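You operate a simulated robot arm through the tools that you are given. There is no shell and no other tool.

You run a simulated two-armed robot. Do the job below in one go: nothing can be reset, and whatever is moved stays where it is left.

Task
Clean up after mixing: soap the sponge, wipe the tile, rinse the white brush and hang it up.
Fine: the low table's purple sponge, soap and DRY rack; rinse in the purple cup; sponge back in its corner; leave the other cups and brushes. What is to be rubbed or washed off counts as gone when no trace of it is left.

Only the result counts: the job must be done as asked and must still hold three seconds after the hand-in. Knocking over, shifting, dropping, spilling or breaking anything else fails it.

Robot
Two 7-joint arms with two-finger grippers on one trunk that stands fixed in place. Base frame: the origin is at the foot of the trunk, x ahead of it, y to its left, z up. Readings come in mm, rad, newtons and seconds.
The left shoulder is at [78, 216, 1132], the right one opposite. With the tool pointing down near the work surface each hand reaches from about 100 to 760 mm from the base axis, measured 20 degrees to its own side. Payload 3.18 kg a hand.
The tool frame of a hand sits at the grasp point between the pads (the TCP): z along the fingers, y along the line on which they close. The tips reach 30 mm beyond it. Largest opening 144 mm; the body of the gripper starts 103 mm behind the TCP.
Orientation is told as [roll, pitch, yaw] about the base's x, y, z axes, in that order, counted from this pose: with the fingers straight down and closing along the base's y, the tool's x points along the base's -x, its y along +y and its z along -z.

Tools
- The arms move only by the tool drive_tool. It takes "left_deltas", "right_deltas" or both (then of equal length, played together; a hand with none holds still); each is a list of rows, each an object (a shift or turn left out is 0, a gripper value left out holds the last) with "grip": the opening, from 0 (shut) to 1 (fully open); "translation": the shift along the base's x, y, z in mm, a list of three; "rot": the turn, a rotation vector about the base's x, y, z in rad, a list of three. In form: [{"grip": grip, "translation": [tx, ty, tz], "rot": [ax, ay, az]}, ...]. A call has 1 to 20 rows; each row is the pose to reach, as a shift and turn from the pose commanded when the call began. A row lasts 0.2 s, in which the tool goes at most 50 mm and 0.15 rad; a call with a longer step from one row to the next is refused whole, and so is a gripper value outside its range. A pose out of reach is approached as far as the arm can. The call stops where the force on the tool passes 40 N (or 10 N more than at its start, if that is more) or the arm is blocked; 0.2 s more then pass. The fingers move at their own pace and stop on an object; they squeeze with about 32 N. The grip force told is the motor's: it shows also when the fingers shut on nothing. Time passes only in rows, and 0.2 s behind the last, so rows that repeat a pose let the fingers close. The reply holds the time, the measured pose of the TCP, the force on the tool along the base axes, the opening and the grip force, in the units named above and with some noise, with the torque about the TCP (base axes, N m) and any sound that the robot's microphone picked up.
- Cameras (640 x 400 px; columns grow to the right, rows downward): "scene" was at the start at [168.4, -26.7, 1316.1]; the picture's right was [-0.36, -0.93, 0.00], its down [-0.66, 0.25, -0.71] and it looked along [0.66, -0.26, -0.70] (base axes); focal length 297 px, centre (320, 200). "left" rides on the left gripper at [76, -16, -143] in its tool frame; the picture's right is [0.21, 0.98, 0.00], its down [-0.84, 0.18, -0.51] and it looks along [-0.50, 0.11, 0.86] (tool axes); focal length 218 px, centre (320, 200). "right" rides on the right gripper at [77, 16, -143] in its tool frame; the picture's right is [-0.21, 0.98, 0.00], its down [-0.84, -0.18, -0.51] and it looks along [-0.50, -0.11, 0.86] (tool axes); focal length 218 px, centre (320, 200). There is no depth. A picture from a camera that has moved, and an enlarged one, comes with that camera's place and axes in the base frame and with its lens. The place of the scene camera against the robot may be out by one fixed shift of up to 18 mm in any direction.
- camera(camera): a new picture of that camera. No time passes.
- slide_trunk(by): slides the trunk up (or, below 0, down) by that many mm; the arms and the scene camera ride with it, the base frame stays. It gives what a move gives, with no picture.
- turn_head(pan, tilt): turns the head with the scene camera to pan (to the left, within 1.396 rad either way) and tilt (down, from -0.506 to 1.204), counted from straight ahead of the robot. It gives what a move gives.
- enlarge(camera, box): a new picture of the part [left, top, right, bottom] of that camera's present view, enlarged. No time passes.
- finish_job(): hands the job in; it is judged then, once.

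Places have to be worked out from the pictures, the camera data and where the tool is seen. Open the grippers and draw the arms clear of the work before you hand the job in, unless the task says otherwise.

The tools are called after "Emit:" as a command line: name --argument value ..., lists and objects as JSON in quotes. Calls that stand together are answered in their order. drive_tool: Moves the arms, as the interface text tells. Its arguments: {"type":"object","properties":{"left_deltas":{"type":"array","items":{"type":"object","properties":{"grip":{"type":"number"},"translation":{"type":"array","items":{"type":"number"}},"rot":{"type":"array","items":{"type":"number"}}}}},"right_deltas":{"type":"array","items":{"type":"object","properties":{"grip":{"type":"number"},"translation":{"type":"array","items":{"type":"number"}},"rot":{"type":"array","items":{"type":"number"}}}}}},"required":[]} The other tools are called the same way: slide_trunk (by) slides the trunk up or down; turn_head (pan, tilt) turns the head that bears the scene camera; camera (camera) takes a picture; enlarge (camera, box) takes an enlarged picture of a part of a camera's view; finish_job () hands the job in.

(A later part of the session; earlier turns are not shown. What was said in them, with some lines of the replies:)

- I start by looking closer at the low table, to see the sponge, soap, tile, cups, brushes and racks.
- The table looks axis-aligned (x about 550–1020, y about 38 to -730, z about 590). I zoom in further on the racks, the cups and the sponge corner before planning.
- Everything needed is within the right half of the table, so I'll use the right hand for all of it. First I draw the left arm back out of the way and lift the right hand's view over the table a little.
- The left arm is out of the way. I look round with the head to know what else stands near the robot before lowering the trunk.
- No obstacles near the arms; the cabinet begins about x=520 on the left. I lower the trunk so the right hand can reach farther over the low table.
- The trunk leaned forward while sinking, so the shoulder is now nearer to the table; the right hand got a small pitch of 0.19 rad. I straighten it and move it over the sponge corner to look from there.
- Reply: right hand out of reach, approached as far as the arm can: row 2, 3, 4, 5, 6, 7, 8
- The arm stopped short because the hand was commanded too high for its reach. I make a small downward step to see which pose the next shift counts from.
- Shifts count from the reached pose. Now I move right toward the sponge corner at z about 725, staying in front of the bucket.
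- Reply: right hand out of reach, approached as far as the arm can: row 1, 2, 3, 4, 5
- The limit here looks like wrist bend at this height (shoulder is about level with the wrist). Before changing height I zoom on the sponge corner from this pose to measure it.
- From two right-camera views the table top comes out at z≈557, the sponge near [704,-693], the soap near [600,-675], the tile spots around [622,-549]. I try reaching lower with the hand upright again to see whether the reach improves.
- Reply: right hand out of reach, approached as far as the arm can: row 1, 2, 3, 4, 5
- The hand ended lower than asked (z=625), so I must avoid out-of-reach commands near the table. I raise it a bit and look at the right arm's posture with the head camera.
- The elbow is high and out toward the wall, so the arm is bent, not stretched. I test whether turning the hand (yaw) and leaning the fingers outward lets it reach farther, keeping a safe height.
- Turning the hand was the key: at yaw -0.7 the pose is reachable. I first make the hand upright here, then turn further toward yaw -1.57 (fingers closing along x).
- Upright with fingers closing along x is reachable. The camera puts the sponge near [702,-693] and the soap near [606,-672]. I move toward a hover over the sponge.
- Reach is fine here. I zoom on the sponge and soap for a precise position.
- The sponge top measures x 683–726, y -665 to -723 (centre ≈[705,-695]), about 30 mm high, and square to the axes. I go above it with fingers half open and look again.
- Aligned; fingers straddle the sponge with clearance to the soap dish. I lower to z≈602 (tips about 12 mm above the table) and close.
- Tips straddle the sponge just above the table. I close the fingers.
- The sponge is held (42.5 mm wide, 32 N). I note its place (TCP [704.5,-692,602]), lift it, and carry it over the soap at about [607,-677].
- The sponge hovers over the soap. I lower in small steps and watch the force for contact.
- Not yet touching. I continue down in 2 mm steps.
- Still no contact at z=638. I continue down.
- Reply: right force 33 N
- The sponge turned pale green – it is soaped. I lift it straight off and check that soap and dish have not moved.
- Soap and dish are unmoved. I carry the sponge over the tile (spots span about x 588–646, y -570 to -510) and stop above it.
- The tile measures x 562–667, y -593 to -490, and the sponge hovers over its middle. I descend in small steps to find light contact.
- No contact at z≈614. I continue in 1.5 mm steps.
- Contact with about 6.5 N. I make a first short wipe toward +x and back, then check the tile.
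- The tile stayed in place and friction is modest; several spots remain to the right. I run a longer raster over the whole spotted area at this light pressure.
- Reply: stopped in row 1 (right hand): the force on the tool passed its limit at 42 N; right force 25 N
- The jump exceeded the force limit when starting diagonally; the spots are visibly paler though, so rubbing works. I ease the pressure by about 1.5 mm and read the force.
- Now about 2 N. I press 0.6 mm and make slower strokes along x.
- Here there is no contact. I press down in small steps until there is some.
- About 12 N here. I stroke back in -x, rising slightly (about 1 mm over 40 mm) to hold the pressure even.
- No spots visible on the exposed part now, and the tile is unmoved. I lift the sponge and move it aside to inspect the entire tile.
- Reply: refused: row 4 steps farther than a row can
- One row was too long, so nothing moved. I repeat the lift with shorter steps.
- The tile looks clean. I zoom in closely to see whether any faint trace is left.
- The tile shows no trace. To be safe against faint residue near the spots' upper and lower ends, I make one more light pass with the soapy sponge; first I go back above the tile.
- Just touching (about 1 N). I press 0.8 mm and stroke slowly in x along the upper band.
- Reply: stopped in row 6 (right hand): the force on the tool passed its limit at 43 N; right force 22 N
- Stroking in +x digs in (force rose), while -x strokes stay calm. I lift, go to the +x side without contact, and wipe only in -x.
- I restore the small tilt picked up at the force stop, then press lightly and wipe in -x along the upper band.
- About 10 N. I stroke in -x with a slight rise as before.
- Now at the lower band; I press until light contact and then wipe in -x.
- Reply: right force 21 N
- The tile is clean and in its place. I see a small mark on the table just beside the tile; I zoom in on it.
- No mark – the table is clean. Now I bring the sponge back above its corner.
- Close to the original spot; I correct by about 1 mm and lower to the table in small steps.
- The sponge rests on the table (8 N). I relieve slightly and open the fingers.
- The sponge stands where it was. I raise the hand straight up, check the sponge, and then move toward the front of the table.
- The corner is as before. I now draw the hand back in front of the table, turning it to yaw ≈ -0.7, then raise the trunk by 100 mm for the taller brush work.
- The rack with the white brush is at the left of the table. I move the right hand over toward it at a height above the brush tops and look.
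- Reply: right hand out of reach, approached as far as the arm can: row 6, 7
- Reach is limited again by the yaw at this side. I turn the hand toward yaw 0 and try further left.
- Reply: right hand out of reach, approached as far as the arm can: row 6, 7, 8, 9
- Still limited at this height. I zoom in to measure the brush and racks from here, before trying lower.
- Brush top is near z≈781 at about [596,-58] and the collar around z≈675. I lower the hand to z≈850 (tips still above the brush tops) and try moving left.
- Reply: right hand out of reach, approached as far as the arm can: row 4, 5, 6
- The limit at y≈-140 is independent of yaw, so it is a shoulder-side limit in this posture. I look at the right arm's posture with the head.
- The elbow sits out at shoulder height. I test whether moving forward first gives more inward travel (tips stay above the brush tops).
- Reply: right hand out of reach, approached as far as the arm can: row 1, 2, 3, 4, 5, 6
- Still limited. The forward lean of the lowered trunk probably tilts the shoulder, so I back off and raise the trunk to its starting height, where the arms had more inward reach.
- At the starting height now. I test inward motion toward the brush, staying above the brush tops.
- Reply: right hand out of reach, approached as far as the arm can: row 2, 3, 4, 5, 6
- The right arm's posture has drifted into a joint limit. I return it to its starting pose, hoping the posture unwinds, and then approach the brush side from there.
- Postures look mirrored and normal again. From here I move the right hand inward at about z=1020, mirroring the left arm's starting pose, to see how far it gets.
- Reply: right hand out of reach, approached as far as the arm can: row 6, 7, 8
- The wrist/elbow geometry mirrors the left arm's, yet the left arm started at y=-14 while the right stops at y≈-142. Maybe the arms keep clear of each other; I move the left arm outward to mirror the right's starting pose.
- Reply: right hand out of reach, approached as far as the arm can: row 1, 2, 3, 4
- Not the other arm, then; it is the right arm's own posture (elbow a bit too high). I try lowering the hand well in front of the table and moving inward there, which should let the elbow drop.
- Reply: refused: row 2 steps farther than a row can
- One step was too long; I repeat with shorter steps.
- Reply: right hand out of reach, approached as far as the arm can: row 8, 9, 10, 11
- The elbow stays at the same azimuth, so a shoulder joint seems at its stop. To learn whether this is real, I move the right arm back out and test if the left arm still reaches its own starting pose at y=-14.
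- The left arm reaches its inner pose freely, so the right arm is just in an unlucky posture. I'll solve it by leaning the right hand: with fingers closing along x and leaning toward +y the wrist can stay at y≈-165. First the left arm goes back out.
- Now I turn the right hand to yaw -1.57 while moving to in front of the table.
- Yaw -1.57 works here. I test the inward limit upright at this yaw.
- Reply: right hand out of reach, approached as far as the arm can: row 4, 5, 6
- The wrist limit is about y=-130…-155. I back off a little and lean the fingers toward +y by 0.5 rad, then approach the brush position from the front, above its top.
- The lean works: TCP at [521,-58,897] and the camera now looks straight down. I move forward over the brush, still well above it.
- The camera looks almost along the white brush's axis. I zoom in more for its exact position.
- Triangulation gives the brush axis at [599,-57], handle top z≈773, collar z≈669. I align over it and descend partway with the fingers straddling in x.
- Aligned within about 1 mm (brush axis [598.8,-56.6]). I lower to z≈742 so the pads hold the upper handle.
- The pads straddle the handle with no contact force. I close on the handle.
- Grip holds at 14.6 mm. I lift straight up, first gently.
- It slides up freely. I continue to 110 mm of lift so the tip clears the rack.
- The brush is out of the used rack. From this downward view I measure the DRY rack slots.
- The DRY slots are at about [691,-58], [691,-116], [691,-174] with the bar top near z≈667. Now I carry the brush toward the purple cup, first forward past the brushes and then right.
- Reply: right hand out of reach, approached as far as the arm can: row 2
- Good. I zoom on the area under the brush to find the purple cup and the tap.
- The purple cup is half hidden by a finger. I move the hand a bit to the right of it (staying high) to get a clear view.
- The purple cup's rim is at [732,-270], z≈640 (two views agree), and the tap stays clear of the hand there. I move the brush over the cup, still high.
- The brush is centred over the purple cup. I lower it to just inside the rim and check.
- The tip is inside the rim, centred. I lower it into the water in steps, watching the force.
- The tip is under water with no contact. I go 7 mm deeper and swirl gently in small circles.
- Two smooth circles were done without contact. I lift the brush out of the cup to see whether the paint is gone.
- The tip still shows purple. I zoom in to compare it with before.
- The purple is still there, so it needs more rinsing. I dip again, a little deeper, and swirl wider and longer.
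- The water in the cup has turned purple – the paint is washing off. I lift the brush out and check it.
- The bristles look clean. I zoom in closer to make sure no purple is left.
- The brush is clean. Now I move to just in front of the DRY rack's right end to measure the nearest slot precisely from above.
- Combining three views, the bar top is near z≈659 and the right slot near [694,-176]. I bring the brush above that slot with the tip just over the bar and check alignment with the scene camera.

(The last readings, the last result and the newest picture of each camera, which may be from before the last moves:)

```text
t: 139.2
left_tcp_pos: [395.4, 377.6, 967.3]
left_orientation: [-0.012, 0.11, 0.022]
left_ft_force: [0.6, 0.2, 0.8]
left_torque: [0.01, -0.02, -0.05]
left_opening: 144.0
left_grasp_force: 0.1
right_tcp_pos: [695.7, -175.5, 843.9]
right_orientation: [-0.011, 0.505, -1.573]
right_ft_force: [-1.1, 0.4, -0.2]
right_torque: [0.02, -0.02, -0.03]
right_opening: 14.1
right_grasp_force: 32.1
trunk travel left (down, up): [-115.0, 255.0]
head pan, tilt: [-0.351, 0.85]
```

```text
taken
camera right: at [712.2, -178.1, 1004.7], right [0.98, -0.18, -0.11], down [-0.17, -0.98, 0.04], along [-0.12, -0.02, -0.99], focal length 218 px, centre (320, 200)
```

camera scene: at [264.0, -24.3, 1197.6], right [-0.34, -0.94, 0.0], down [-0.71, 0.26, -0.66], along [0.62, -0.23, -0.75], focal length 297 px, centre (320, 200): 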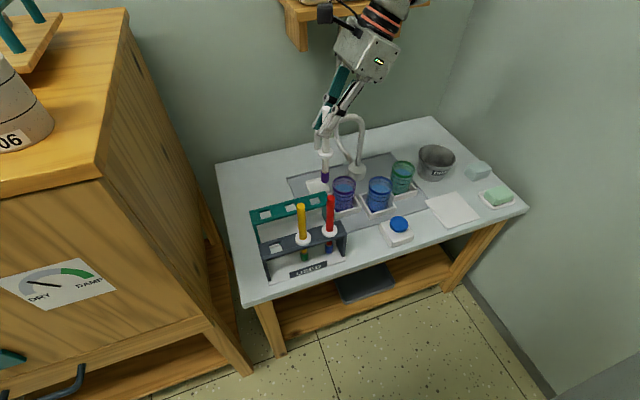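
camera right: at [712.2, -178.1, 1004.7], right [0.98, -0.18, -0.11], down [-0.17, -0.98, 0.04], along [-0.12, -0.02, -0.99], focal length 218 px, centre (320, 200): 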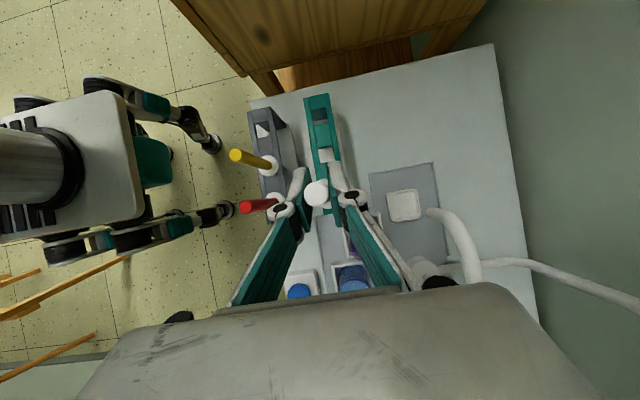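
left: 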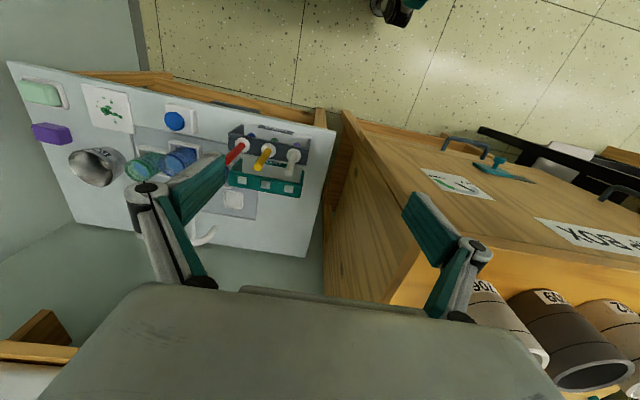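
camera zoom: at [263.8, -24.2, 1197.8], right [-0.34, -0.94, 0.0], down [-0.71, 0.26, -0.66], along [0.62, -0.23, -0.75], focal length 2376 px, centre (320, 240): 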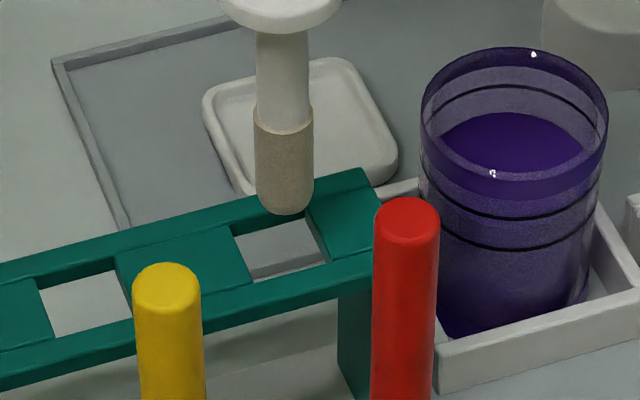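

The brush axis projects within about 2 mm of the slot centre; it should go about 1.7 mm toward +y, and I remove a 0.012 rad lean. Then I lower until the tip is just above the bar and look again.

Emit:
drive_tool --right_deltas '[{"translation": [-0.5, 1.7, 0], "rot": [0, -0.012, 0]}, {"translation": [-0.5, 1.7, -8], "rot": [0, -0.012, 0]}, {"translation": [-0.5, 1.7, -16], "rot": [0, -0.012, 0]}, {"translation": [-0.5, 1.7, -16], "rot": [0, -0.012, 0]}]'

Emit:
enlarge --camera "scene" --box '[300, 170, 340, 220]'

Emit:
enlarge --camera "scene" --box '[310, 185, 330, 205]'

```text
t: 140.2
left_tcp_pos: [396.5, 378.3, 967.3]
left_orientation: [-0.013, 0.109, 0.02]
left_ft_force: [0.3, 0.1, -0.1]
left_torque: [0.0, 0.0, 0.08]
left_opening: 143.9
left_grasp_force: 0.1
right_tcp_pos: [694.1, -174.0, 827.4]
right_orientation: [0.001, 0.504, -1.566]
right_ft_force: [-0.2, -0.5, 0.2]
right_torque: [0.0, -0.01, -0.04]
right_opening: 14.2
right_grasp_force: 32.2
trunk travel left (down, up): [-115.0, 255.0]
head pan, tilt: [-0.351, 0.85]
```

```text
8.00 times, centred on (320, 195) of scene
camera zoom: at [263.9, -24.1, 1197.7], right [-0.34, -0.94, 0.0], down [-0.71, 0.26, -0.66], along [0.62, -0.23, -0.75], focal length 2376 px, centre (320, 240)
```

zoom: 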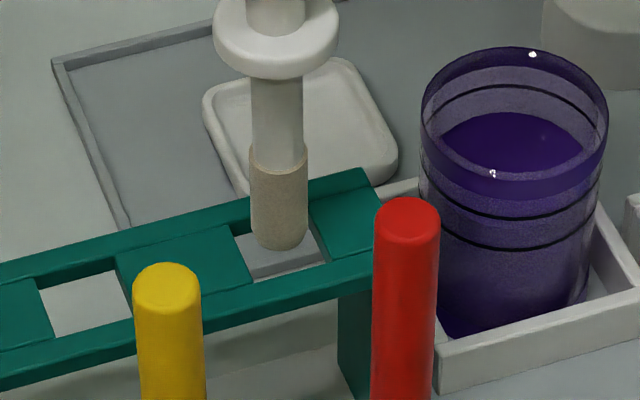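

```text
16.00 times, centred on (320, 195) of scene
camera zoom: at [263.9, -24.1, 1197.7], right [-0.34, -0.94, 0.0], down [-0.71, 0.26, -0.66], along [0.62, -0.23, -0.75], focal length 4752 px, centre (320, 280)
```

zoom: 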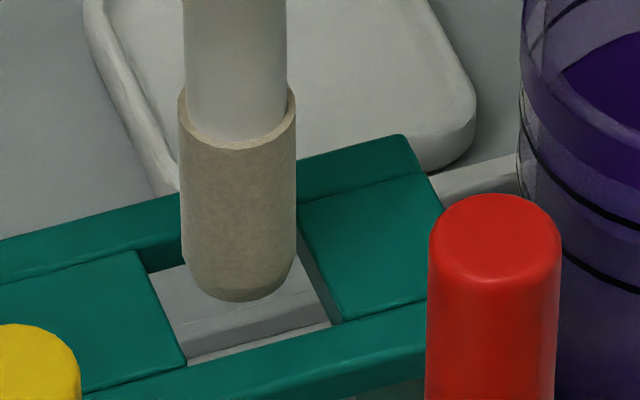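

The tip is about level with the bar and over the opening. I cross-check the x-alignment with the hand camera, using the two free slots and the brush top in one picture.

Emit:
enlarge --camera "right" --box '[280, 80, 380, 220]'

Emit:
enlarge --camera "right" --box '[290, 165, 350, 225]'

```text
2.86 times, centred on (330, 150) of right
camera zoom: at [709.5, -176.4, 988.7], right [0.98, -0.18, -0.1], down [-0.18, -0.98, 0.04], along [-0.1, -0.02, -0.99], focal length 624 px, centre (291, 343)
```

zoom: 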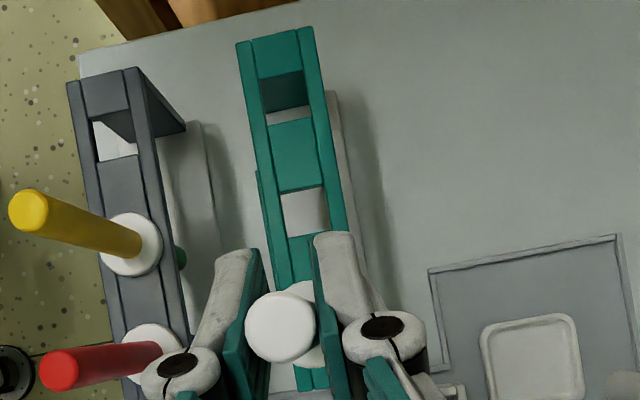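

```text
6.67 times, centred on (320, 195) of right
camera zoom: at [709.5, -176.4, 988.7], right [0.98, -0.18, -0.1], down [-0.18, -0.98, 0.04], along [-0.1, -0.02, -0.99], focal length 1455 px, centre (320, 233)
```

zoom: 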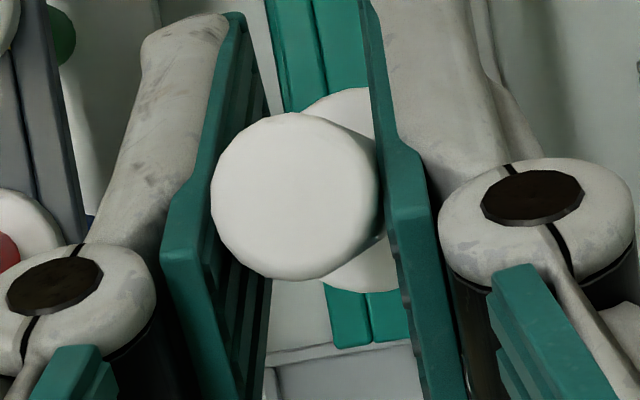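

Both views agree: the brush leans slightly (tip about 4 mm toward the robot) and sits about 1.3 mm too far to +y. I raise 6 mm, correct the lean by 0.026 rad and shift, then look again.

Emit:
drive_tool --right_deltas '[{"translation": [0, 0, 6]}, {"translation": [0, -1.4, 6], "rot": [0, -0.026, 0]}, {"translation": [0, -1.4, 6], "rot": [0, -0.026, 0]}]'

Emit:
enlarge --camera "scene" --box '[310, 185, 330, 205]'

Emit:
enlarge --camera "right" --box '[290, 165, 350, 225]'

Emit:
enlarge --camera "right" --box '[280, 80, 380, 220]'

```text
t: 141.1
left_tcp_pos: [398.0, 376.3, 967.3]
left_orientation: [-0.013, 0.111, 0.021]
left_ft_force: [0.5, 0.0, -1.1]
left_torque: [0.01, 0.02, 0.01]
left_opening: 144.2
left_grasp_force: 0.1
right_tcp_pos: [694.4, -174.8, 832.8]
right_orientation: [0.032, 0.504, -1.551]
right_ft_force: [-0.3, 0.4, 0.3]
right_torque: [-0.02, -0.01, 0.01]
right_opening: 14.1
right_grasp_force: 31.8
trunk travel left (down, up): [-115.0, 255.0]
head pan, tilt: [-0.351, 0.85]
```

```text
16.00 times, centred on (320, 195) of scene
camera zoom: at [264.0, -24.2, 1197.6], right [-0.34, -0.94, 0.0], down [-0.71, 0.26, -0.66], along [0.62, -0.23, -0.75], focal length 4752 px, centre (320, 280)
```

zoom: 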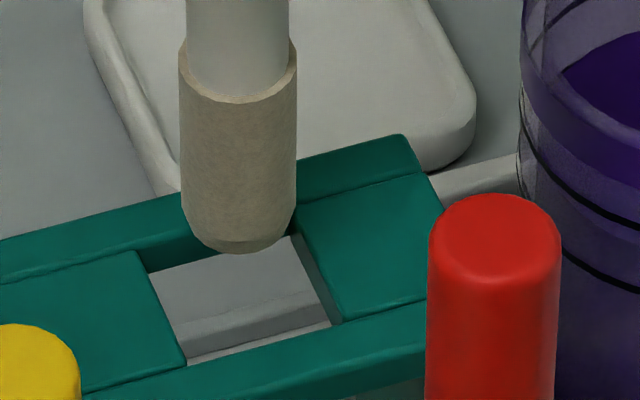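

```text
6.67 times, centred on (320, 195) of right
camera zoom: at [705.3, -177.8, 994.8], right [0.98, -0.18, -0.07], down [-0.18, -0.98, 0.03], along [-0.08, -0.02, -1.0], focal length 1455 px, centre (320, 233)
```

zoom: 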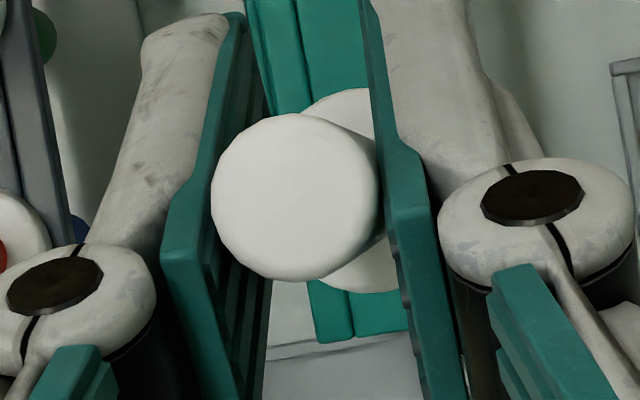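

```text
2.86 times, centred on (330, 150) of right
camera zoom: at [705.3, -177.8, 994.8], right [0.98, -0.18, -0.07], down [-0.18, -0.98, 0.03], along [-0.08, -0.02, -1.0], focal length 624 px, centre (291, 343)
```

zoom: 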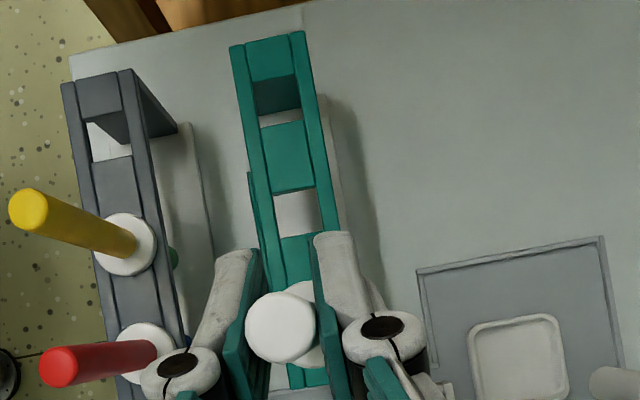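

The brush is now upright, and the two views bracket the slot centre within about 1 mm. I descend slowly and watch the force and the picture.

Emit:
drive_tool --right_deltas '[{"translation": [0, 0, -3]}, {"translation": [0, 0, -6]}, {"translation": [0, 0, -9]}, {"translation": [0, 0, -12]}]'

Emit:
enlarge --camera "scene" --box '[310, 185, 330, 205]'

```text
t: 142.1
left_tcp_pos: [396.2, 377.5, 966.8]
left_orientation: [-0.012, 0.111, 0.02]
left_ft_force: [-0.1, 1.2, 0.3]
left_torque: [0.02, -0.03, 0.0]
left_opening: 143.9
left_grasp_force: 0.1
right_tcp_pos: [693.9, -174.5, 821.2]
right_orientation: [0.032, 0.504, -1.552]
right_ft_force: [0.4, 0.0, 0.0]
right_torque: [-0.04, -0.03, 0.03]
right_opening: 13.9
right_grasp_force: 31.4
trunk travel left (down, up): [-115.0, 255.0]
head pan, tilt: [-0.351, 0.85]
```

```text
16.00 times, centred on (320, 195) of scene
camera zoom: at [264.0, -24.2, 1197.6], right [-0.34, -0.94, 0.0], down [-0.71, 0.26, -0.66], along [0.62, -0.23, -0.75], focal length 4752 px, centre (320, 280)
```

zoom: 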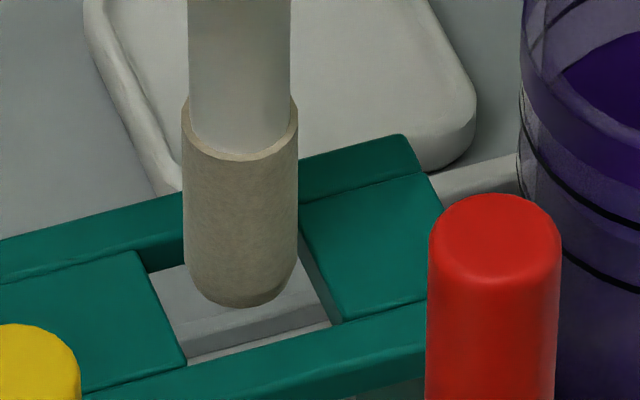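

No contact. I go on in small steps.

Emit:
drive_tool --right_deltas '[{"translation": [0, 0, -3]}, {"translation": [0, 0, -6]}, {"translation": [0, 0, -9]}, {"translation": [0, 0, -9]}]'

Emit:
enlarge --camera "scene" --box '[310, 185, 330, 205]'

```text
t: 143.1
left_tcp_pos: [396.4, 378.6, 966.4]
left_orientation: [-0.012, 0.111, 0.021]
left_ft_force: [-0.4, -0.9, 0.4]
left_torque: [0.01, 0.01, 0.02]
left_opening: 144.2
left_grasp_force: 0.2
right_tcp_pos: [694.1, -175.3, 811.2]
right_orientation: [0.031, 0.504, -1.549]
right_ft_force: [-0.4, -0.1, -0.5]
right_torque: [-0.01, -0.02, 0.01]
right_opening: 14.1
right_grasp_force: 32.1
trunk travel left (down, up): [-115.0, 255.0]
head pan, tilt: [-0.351, 0.85]
```

```text
16.00 times, centred on (320, 195) of scene
camera zoom: at [263.9, -24.2, 1197.7], right [-0.34, -0.94, 0.0], down [-0.71, 0.26, -0.66], along [0.62, -0.23, -0.75], focal length 4752 px, centre (320, 280)
```

zoom: 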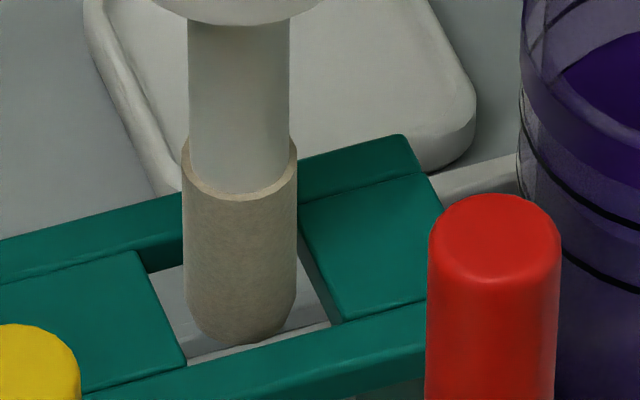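

Still no contact; the tip is about to pass behind the front rail edge in the picture. I continue a few millimetres at a time.

Emit:
drive_tool --right_deltas '[{"translation": [0, 0, -2.5]}, {"translation": [0, 0, -5]}, {"translation": [0, 0, -7.5]}, {"translation": [0, 0, -7.5]}]'

Emit:
enlarge --camera "scene" --box '[310, 185, 330, 205]'

```text
t: 144.1
left_tcp_pos: [397.0, 378.0, 966.4]
left_orientation: [-0.011, 0.11, 0.022]
left_ft_force: [0.2, -0.2, 0.2]
left_torque: [0.0, -0.03, 0.0]
left_opening: 144.0
left_grasp_force: 0.0
right_tcp_pos: [694.2, -174.7, 804.6]
right_orientation: [0.03, 0.504, -1.552]
right_ft_force: [0.0, 0.1, 0.0]
right_torque: [0.01, 0.02, 0.03]
right_opening: 13.7
right_grasp_force: 32.0
trunk travel left (down, up): [-115.0, 255.0]
head pan, tilt: [-0.351, 0.85]
```

```text
16.00 times, centred on (320, 195) of scene
camera zoom: at [263.9, -24.2, 1197.7], right [-0.34, -0.94, 0.0], down [-0.71, 0.26, -0.66], along [0.62, -0.23, -0.75], focal length 4752 px, centre (320, 280)
```

zoom: 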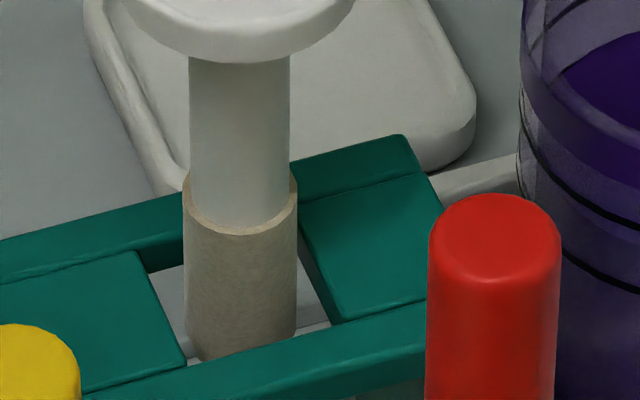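

The tip has entered the slot, hidden by the front rail, with free space both sides. I lower further.

Emit:
drive_tool --right_deltas '[{"translation": [0, 0, -5]}, {"translation": [0, 0, -10]}, {"translation": [0, 0, -15]}, {"translation": [0, 0, -20]}, {"translation": [0, 0, -25]}, {"translation": [0, 0, -30]}]'

Emit:
enlarge --camera "scene" --box '[300, 165, 340, 215]'

```text
t: 145.4
left_tcp_pos: [397.7, 376.8, 967.9]
left_orientation: [-0.012, 0.109, 0.02]
left_ft_force: [0.0, 0.9, -0.3]
left_torque: [-0.01, -0.01, -0.01]
left_opening: 144.0
left_grasp_force: 0.1
right_tcp_pos: [695.0, -175.1, 773.7]
right_orientation: [0.032, 0.504, -1.552]
right_ft_force: [-0.5, -0.4, -0.3]
right_torque: [0.01, -0.01, -0.01]
right_opening: 14.1
right_grasp_force: 31.8
trunk travel left (down, up): [-115.0, 255.0]
head pan, tilt: [-0.351, 0.85]
```

```text
8.00 times, centred on (320, 190) of scene
camera zoom: at [264.1, -24.2, 1197.6], right [-0.34, -0.94, 0.0], down [-0.71, 0.26, -0.66], along [0.62, -0.23, -0.75], focal length 2376 px, centre (320, 280)
```

zoom: 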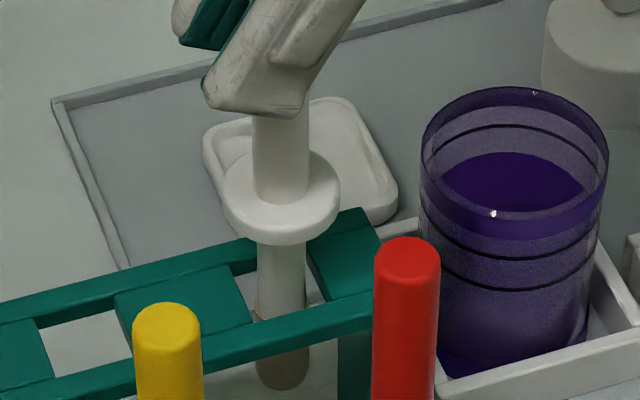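

Going well: the tip shows below the bar. I lower to about 5 mm above the resting height.

Emit:
drive_tool --right_deltas '[{"translation": [0, 0, -6]}, {"translation": [0, 0, -12]}, {"translation": [0, 0, -18]}, {"translation": [0, 0, -24]}, {"translation": [0, 0, -26]}]'

Emit:
enlarge --camera "scene" --box '[300, 165, 340, 215]'

```text
t: 146.7
left_tcp_pos: [395.6, 377.7, 966.5]
left_orientation: [-0.013, 0.11, 0.02]
left_ft_force: [-0.5, -0.9, -0.6]
left_torque: [-0.02, 0.01, -0.01]
left_opening: 144.0
left_grasp_force: 0.1
right_tcp_pos: [693.2, -174.4, 748.1]
right_orientation: [0.031, 0.505, -1.551]
right_ft_force: [0.5, 0.6, 0.4]
right_torque: [-0.01, -0.01, -0.02]
right_opening: 14.1
right_grasp_force: 32.2
trunk travel left (down, up): [-115.0, 255.0]
head pan, tilt: [-0.351, 0.85]
```

```text
8.00 times, centred on (320, 190) of scene
camera zoom: at [264.0, -24.2, 1197.6], right [-0.34, -0.94, 0.0], down [-0.71, 0.26, -0.66], along [0.62, -0.23, -0.75], focal length 2376 px, centre (320, 280)
```

zoom: 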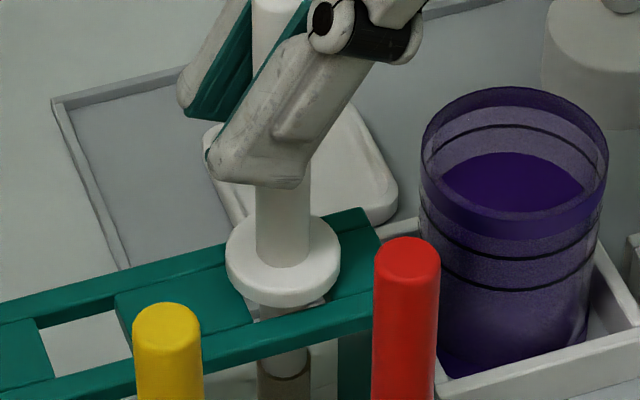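

The collar is a few millimetres above the bar. I go down in 1.5 mm steps until it rests.

Emit:
drive_tool --right_deltas '[{"translation": [0, 0, -1.5]}, {"translation": [0, 0, -3]}, {"translation": [0, 0, -3]}]'

Emit:
drive_tool --right_deltas '[{"translation": [0, 0, -1]}, {"translation": [0, 0, -2]}, {"translation": [0, 0, -2]}]'

Emit:
enlarge --camera "scene" --box '[300, 165, 340, 215]'

```text
t: 147.4
left_tcp_pos: [397.7, 377.0, 966.8]
left_orientation: [-0.012, 0.109, 0.021]
left_ft_force: [-0.5, 0.6, 0.6]
left_torque: [0.03, 0.0, 0.02]
left_opening: 143.9
left_grasp_force: 0.1
right_tcp_pos: [694.2, -174.5, 744.6]
right_orientation: [0.032, 0.504, -1.553]
right_ft_force: [0.1, -0.2, 0.0]
right_torque: [0.01, 0.0, 0.02]
right_opening: 14.2
right_grasp_force: 31.8
trunk travel left (down, up): [-115.0, 255.0]
head pan, tilt: [-0.351, 0.85]
```

```text
t: 148.2
left_tcp_pos: [396.3, 377.4, 967.5]
left_orientation: [-0.013, 0.109, 0.023]
left_ft_force: [0.2, -0.4, 0.5]
left_torque: [-0.01, -0.03, -0.02]
left_opening: 144.2
left_grasp_force: 0.0
right_tcp_pos: [695.9, -174.5, 744.3]
right_orientation: [0.032, 0.505, -1.551]
right_ft_force: [0.6, 0.7, -0.3]
right_torque: [-0.01, 0.0, 0.03]
right_opening: 14.1
right_grasp_force: 31.8
trunk travel left (down, up): [-115.0, 255.0]
head pan, tilt: [-0.351, 0.85]
```

```text
8.00 times, centred on (320, 190) of scene
camera zoom: at [264.0, -24.2, 1197.7], right [-0.34, -0.94, 0.0], down [-0.71, 0.26, -0.66], along [0.62, -0.23, -0.75], focal length 2376 px, centre (320, 280)
```

zoom: 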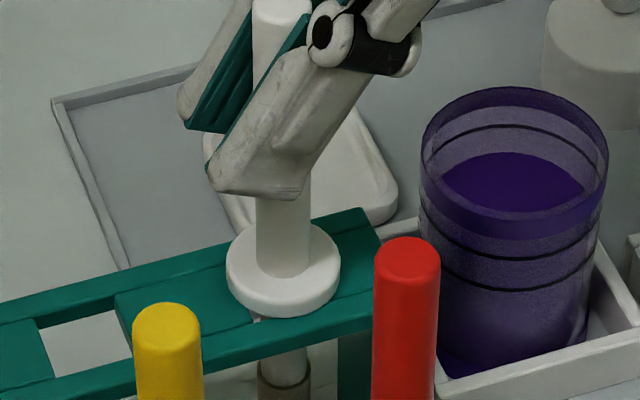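

Emit:
drive_tool --right_deltas '[{"translation": [0, 0, -0.8]}, {"translation": [0, 0, -1.6]}, {"translation": [0, 0, -1.6]}]'

Emit:
enlarge --camera "scene" --box '[310, 185, 335, 210]'

```text
t: 149.1
left_tcp_pos: [396.8, 377.0, 967.6]
left_orientation: [-0.011, 0.108, 0.019]
left_ft_force: [0.2, 0.2, 0.0]
left_torque: [0.04, 0.0, 0.01]
left_opening: 143.7
left_grasp_force: 0.1
right_tcp_pos: [693.8, -174.7, 741.5]
right_orientation: [0.033, 0.505, -1.55]
right_ft_force: [-0.4, 0.2, 1.6]
right_torque: [-0.01, 0.06, 0.01]
right_opening: 13.8
right_grasp_force: 32.1
trunk travel left (down, up): [-115.0, 255.0]
head pan, tilt: [-0.351, 0.85]
```

```text
16.00 times, centred on (322, 198) of scene
camera zoom: at [263.7, -24.1, 1197.8], right [-0.34, -0.94, 0.0], down [-0.71, 0.26, -0.66], along [0.62, -0.23, -0.75], focal length 4752 px, centre (280, 240)
```

zoom: 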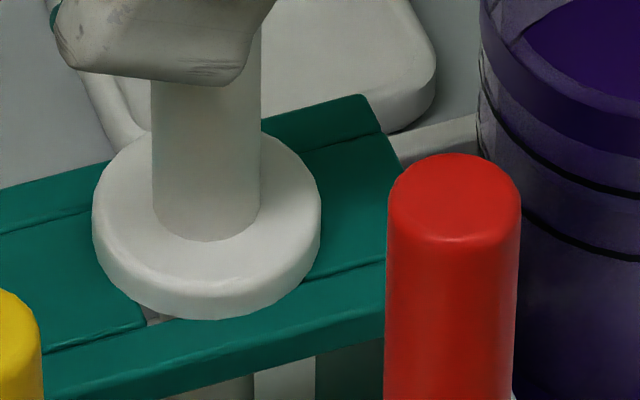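

Light contact (1.6 N). One more small step to seat the collar.

Emit:
drive_tool --right_deltas '[{"translation": [0, 0, -0.5]}, {"translation": [0, 0, -0.5]}]'

```text
t: 149.7
left_tcp_pos: [396.3, 377.2, 967.6]
left_orientation: [-0.013, 0.11, 0.021]
left_ft_force: [-1.1, -0.3, -0.8]
left_torque: [-0.02, 0.01, 0.06]
left_opening: 144.2
left_grasp_force: 0.0
right_tcp_pos: [695.2, -174.7, 742.0]
right_orientation: [0.033, 0.504, -1.548]
right_ft_force: [0.5, -0.4, 4.6]
right_torque: [-0.05, 0.04, -0.01]
right_opening: 13.9
right_grasp_force: 31.9
trunk travel left (down, up): [-115.0, 255.0]
head pan, tilt: [-0.351, 0.85]
```

The collar is seated (4.6 N). I open the fingers.

Emit:
drive_tool --right_deltas '[{"translation": [0, 0, 0.3], "grip": 0.2}, {"translation": [0, 0, 0.3], "grip": 0.45}, {"translation": [0, 0, 0.3], "grip": 0.45}]'

Emit:
enlarge --camera "scene" --box '[280, 130, 360, 230]'

Emit:
camera --camera "right"

```text
t: 150.4
left_tcp_pos: [397.3, 377.7, 967.4]
left_orientation: [-0.013, 0.11, 0.02]
left_ft_force: [-0.4, 0.3, 0.2]
left_torque: [-0.01, 0.0, -0.01]
left_opening: 144.1
left_grasp_force: 0.1
right_tcp_pos: [695.4, -175.6, 740.9]
right_orientation: [0.033, 0.505, -1.552]
right_ft_force: [0.4, -0.9, 0.5]
right_torque: [0.01, -0.03, -0.02]
right_opening: 64.9
right_grasp_force: 0.1
trunk travel left (down, up): [-115.0, 255.0]
head pan, tilt: [-0.351, 0.85]
```

```text
4.00 times, centred on (320, 180) of scene
camera zoom: at [263.9, -24.2, 1197.6], right [-0.34, -0.94, 0.0], down [-0.71, 0.26, -0.66], along [0.62, -0.23, -0.75], focal length 1188 px, centre (320, 280)
```

zoom: 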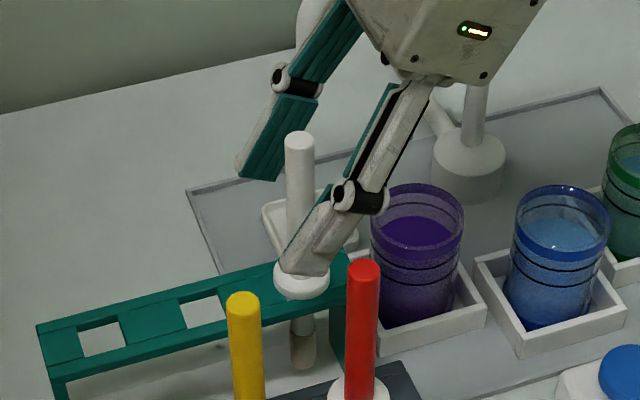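

```text
taken
camera right: at [705.4, -177.8, 903.6], right [0.98, -0.18, -0.07], down [-0.18, -0.98, 0.03], along [-0.08, -0.02, -1.0], focal length 218 px, centre (320, 200)
```

right: 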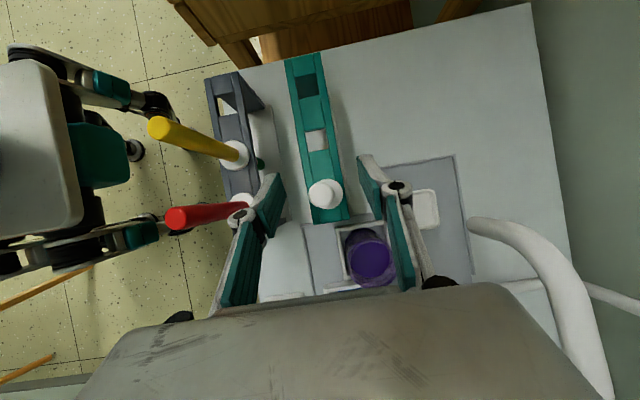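

The brush hangs freely and upright in the DRY rack. I withdraw the hand straight up.

Emit:
drive_tool --right_deltas '[{"translation": [0, 0, 15]}, {"translation": [0, 0, 40]}, {"translation": [0, 0, 70]}, {"translation": [0, 0, 100]}, {"translation": [0, 0, 125]}, {"translation": [0, 0, 125]}]'

Emit:
camera --camera "scene"

Emit:
enlarge --camera "scene" --box '[240, 150, 380, 290]'

```text
t: 151.8
left_tcp_pos: [396.1, 377.5, 966.4]
left_orientation: [-0.012, 0.112, 0.021]
left_ft_force: [0.5, 0.2, 0.8]
left_torque: [0.04, 0.02, 0.01]
left_opening: 143.9
left_grasp_force: 0.1
right_tcp_pos: [695.0, -173.4, 866.9]
right_orientation: [0.031, 0.505, -1.552]
right_ft_force: [0.1, -0.2, -0.3]
right_torque: [0.04, -0.02, 0.02]
right_opening: 64.8
right_grasp_force: 0.0
trunk travel left (down, up): [-115.0, 255.0]
head pan, tilt: [-0.351, 0.85]
```

```text
taken
camera scene: at [264.3, -24.2, 1197.4], right [-0.34, -0.94, 0.0], down [-0.71, 0.26, -0.66], along [0.62, -0.23, -0.75], focal length 297 px, centre (320, 200)
```

scene: 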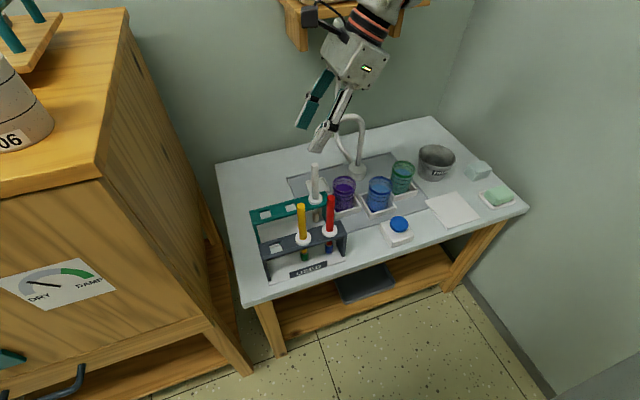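

```text
2.86 times, centred on (310, 220) of scene
camera zoom: at [264.3, -24.2, 1197.4], right [-0.34, -0.94, 0.0], down [-0.71, 0.26, -0.66], along [0.62, -0.23, -0.75], focal length 849 px, centre (349, 143)
```

zoom: 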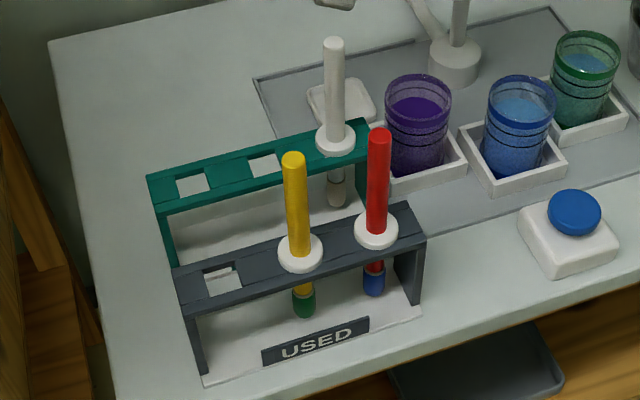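

Everything hangs as asked. I now draw the right hand back, first to the right over the cups at safe height, then out in front of the table.

Emit:
drive_tool --right_deltas '[{"translation": [-10, -35, 10]}, {"translation": [-30, -70, 20]}, {"translation": [-65, -95, 25]}, {"translation": [-105, -110, 25]}, {"translation": [-145, -125, 25]}, {"translation": [-190, -140, 25]}, {"translation": [-230, -155, 25]}, {"translation": [-270, -170, 25]}, {"translation": [-270, -170, 25]}]'

Emit:
drive_tool --right_deltas '[{"rot": [-0.12, 0, 0]}, {"rot": [-0.24, 0, 0]}, {"rot": [-0.36, 0, 0]}, {"rot": [-0.48, 0, 0]}, {"rot": [-0.5, 0, 0]}]'

Emit:
camera --camera "scene"

```text
t: 153.8
left_tcp_pos: [397.5, 376.7, 967.8]
left_orientation: [-0.012, 0.109, 0.021]
left_ft_force: [0.0, -1.3, -0.4]
left_torque: [0.05, 0.04, 0.01]
left_opening: 144.0
left_grasp_force: 0.2
right_tcp_pos: [422.3, -344.0, 891.8]
right_orientation: [0.03, 0.504, -1.55]
right_ft_force: [1.5, -0.3, -0.5]
right_torque: [0.06, 0.05, 0.02]
right_opening: 64.7
right_grasp_force: 0.0
trunk travel left (down, up): [-115.0, 255.0]
head pan, tilt: [-0.351, 0.85]
```

```text
t: 155.1
left_tcp_pos: [397.0, 377.6, 967.1]
left_orientation: [-0.014, 0.11, 0.021]
left_ft_force: [-0.5, 0.0, 0.3]
left_torque: [0.03, 0.0, -0.03]
left_opening: 143.9
left_grasp_force: 0.1
right_tcp_pos: [424.2, -344.9, 891.3]
right_orientation: [0.021, 0.004, -1.553]
right_ft_force: [-0.4, 0.2, 0.8]
right_torque: [0.01, 0.01, 0.02]
right_opening: 65.1
right_grasp_force: 0.2
trunk travel left (down, up): [-115.0, 255.0]
head pan, tilt: [-0.351, 0.85]
```

```text
taken
camera scene: at [264.0, -24.3, 1197.6], right [-0.34, -0.94, 0.0], down [-0.71, 0.26, -0.66], along [0.62, -0.23, -0.75], focal length 297 px, centre (320, 200)
```

scene: 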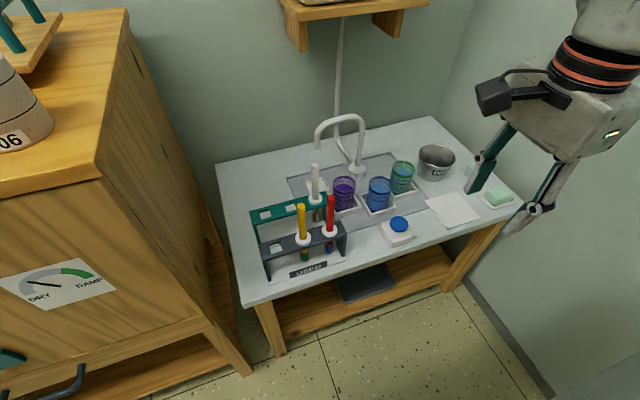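

Both hands are clear. I open the right gripper and take final close-ups of brush, tile, sponge and soap.

Emit:
drive_tool --right_deltas '[{"translation": [-15, -10, 10], "grip": 1.0}, {"translation": [-30, -20, 20], "grip": 1.0}, {"translation": [-30, -20, 20], "grip": 1.0}]'

Emit:
enlarge --camera "scene" --box '[295, 155, 345, 235]'

Emit:
enlarge --camera "scene" --box '[410, 140, 530, 240]'

Emit:
enlarge --camera "scene" --box '[425, 180, 485, 230]'

```text
t: 155.8
left_tcp_pos: [396.4, 377.8, 966.8]
left_orientation: [-0.012, 0.11, 0.021]
left_ft_force: [-0.4, 0.3, 0.4]
left_torque: [-0.01, -0.02, -0.01]
left_opening: 143.8
left_grasp_force: 0.1
right_tcp_pos: [392.5, -364.7, 910.5]
right_orientation: [0.021, 0.004, -1.552]
right_ft_force: [-0.1, -0.3, -0.6]
right_torque: [-0.05, 0.01, -0.01]
right_opening: 143.9
right_grasp_force: 0.1
trunk travel left (down, up): [-115.0, 255.0]
head pan, tilt: [-0.351, 0.85]
```

```text
5.00 times, centred on (320, 195) of scene
camera zoom: at [264.1, -24.1, 1197.5], right [-0.34, -0.94, 0.0], down [-0.71, 0.26, -0.66], along [0.62, -0.23, -0.75], focal length 1485 px, centre (320, 225)
```

zoom: 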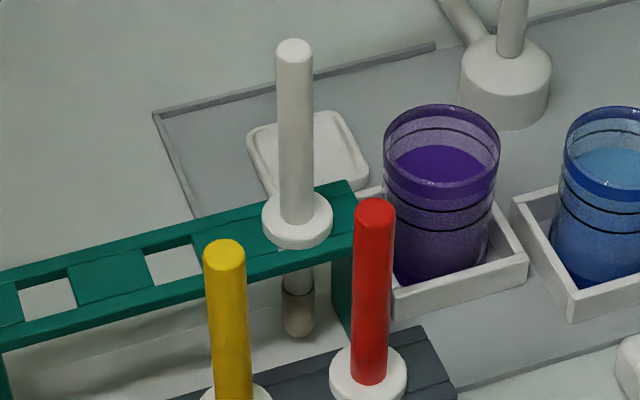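

```text
4.00 times, centred on (470, 190) of scene
camera zoom: at [264.1, -24.1, 1197.5], right [-0.34, -0.94, 0.0], down [-0.71, 0.26, -0.66], along [0.62, -0.23, -0.75], focal length 1188 px, centre (-280, 240)
```

zoom: 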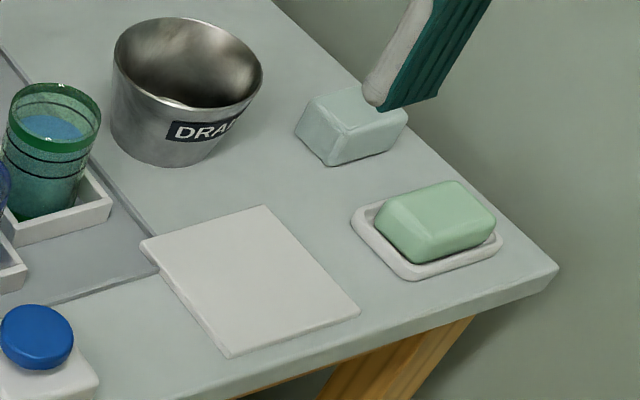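

```text
8.00 times, centred on (455, 205) of scene
camera zoom: at [264.1, -24.1, 1197.5], right [-0.34, -0.94, 0.0], down [-0.71, 0.26, -0.66], along [0.62, -0.23, -0.75], focal length 2376 px, centre (-760, 160)
```

zoom: 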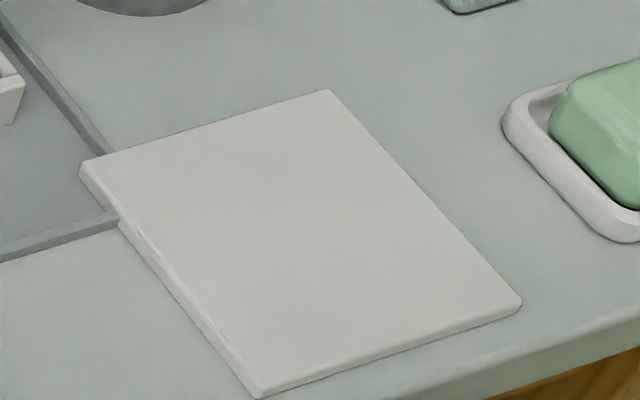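

All checks out: the tile is clean, the sponge is back in its corner beside the soap, the clean white brush hangs upright in the DRY rack, and the other cups and brushes are untouched. Both hands are open and clear, so I hand the job in.

Emit:
finish_job

```text
The job is handed in.
```

The cleanup is done and handed in; no verdict came back, so this is what my last pictures showed.

- **Sponge:** It was soaped on the low table's soap bar and put back in its corner. The soap and dish did not move.
- **Tile:** No spots are visible in close-ups, and the tile is still in its place. Twice during wiping the force briefly went past 40 N and the arm stopped itself; neither stop moved the tile.
- **White brush:** It was rinsed in the purple cup until the bristles showed no purple. It now hangs in the right-hand slot of the DRY rack. The water in the purple cup is purple from the rinse.
- **Everything else:** The other cups and brushes look untouched. Both grippers are open and clear of the table.
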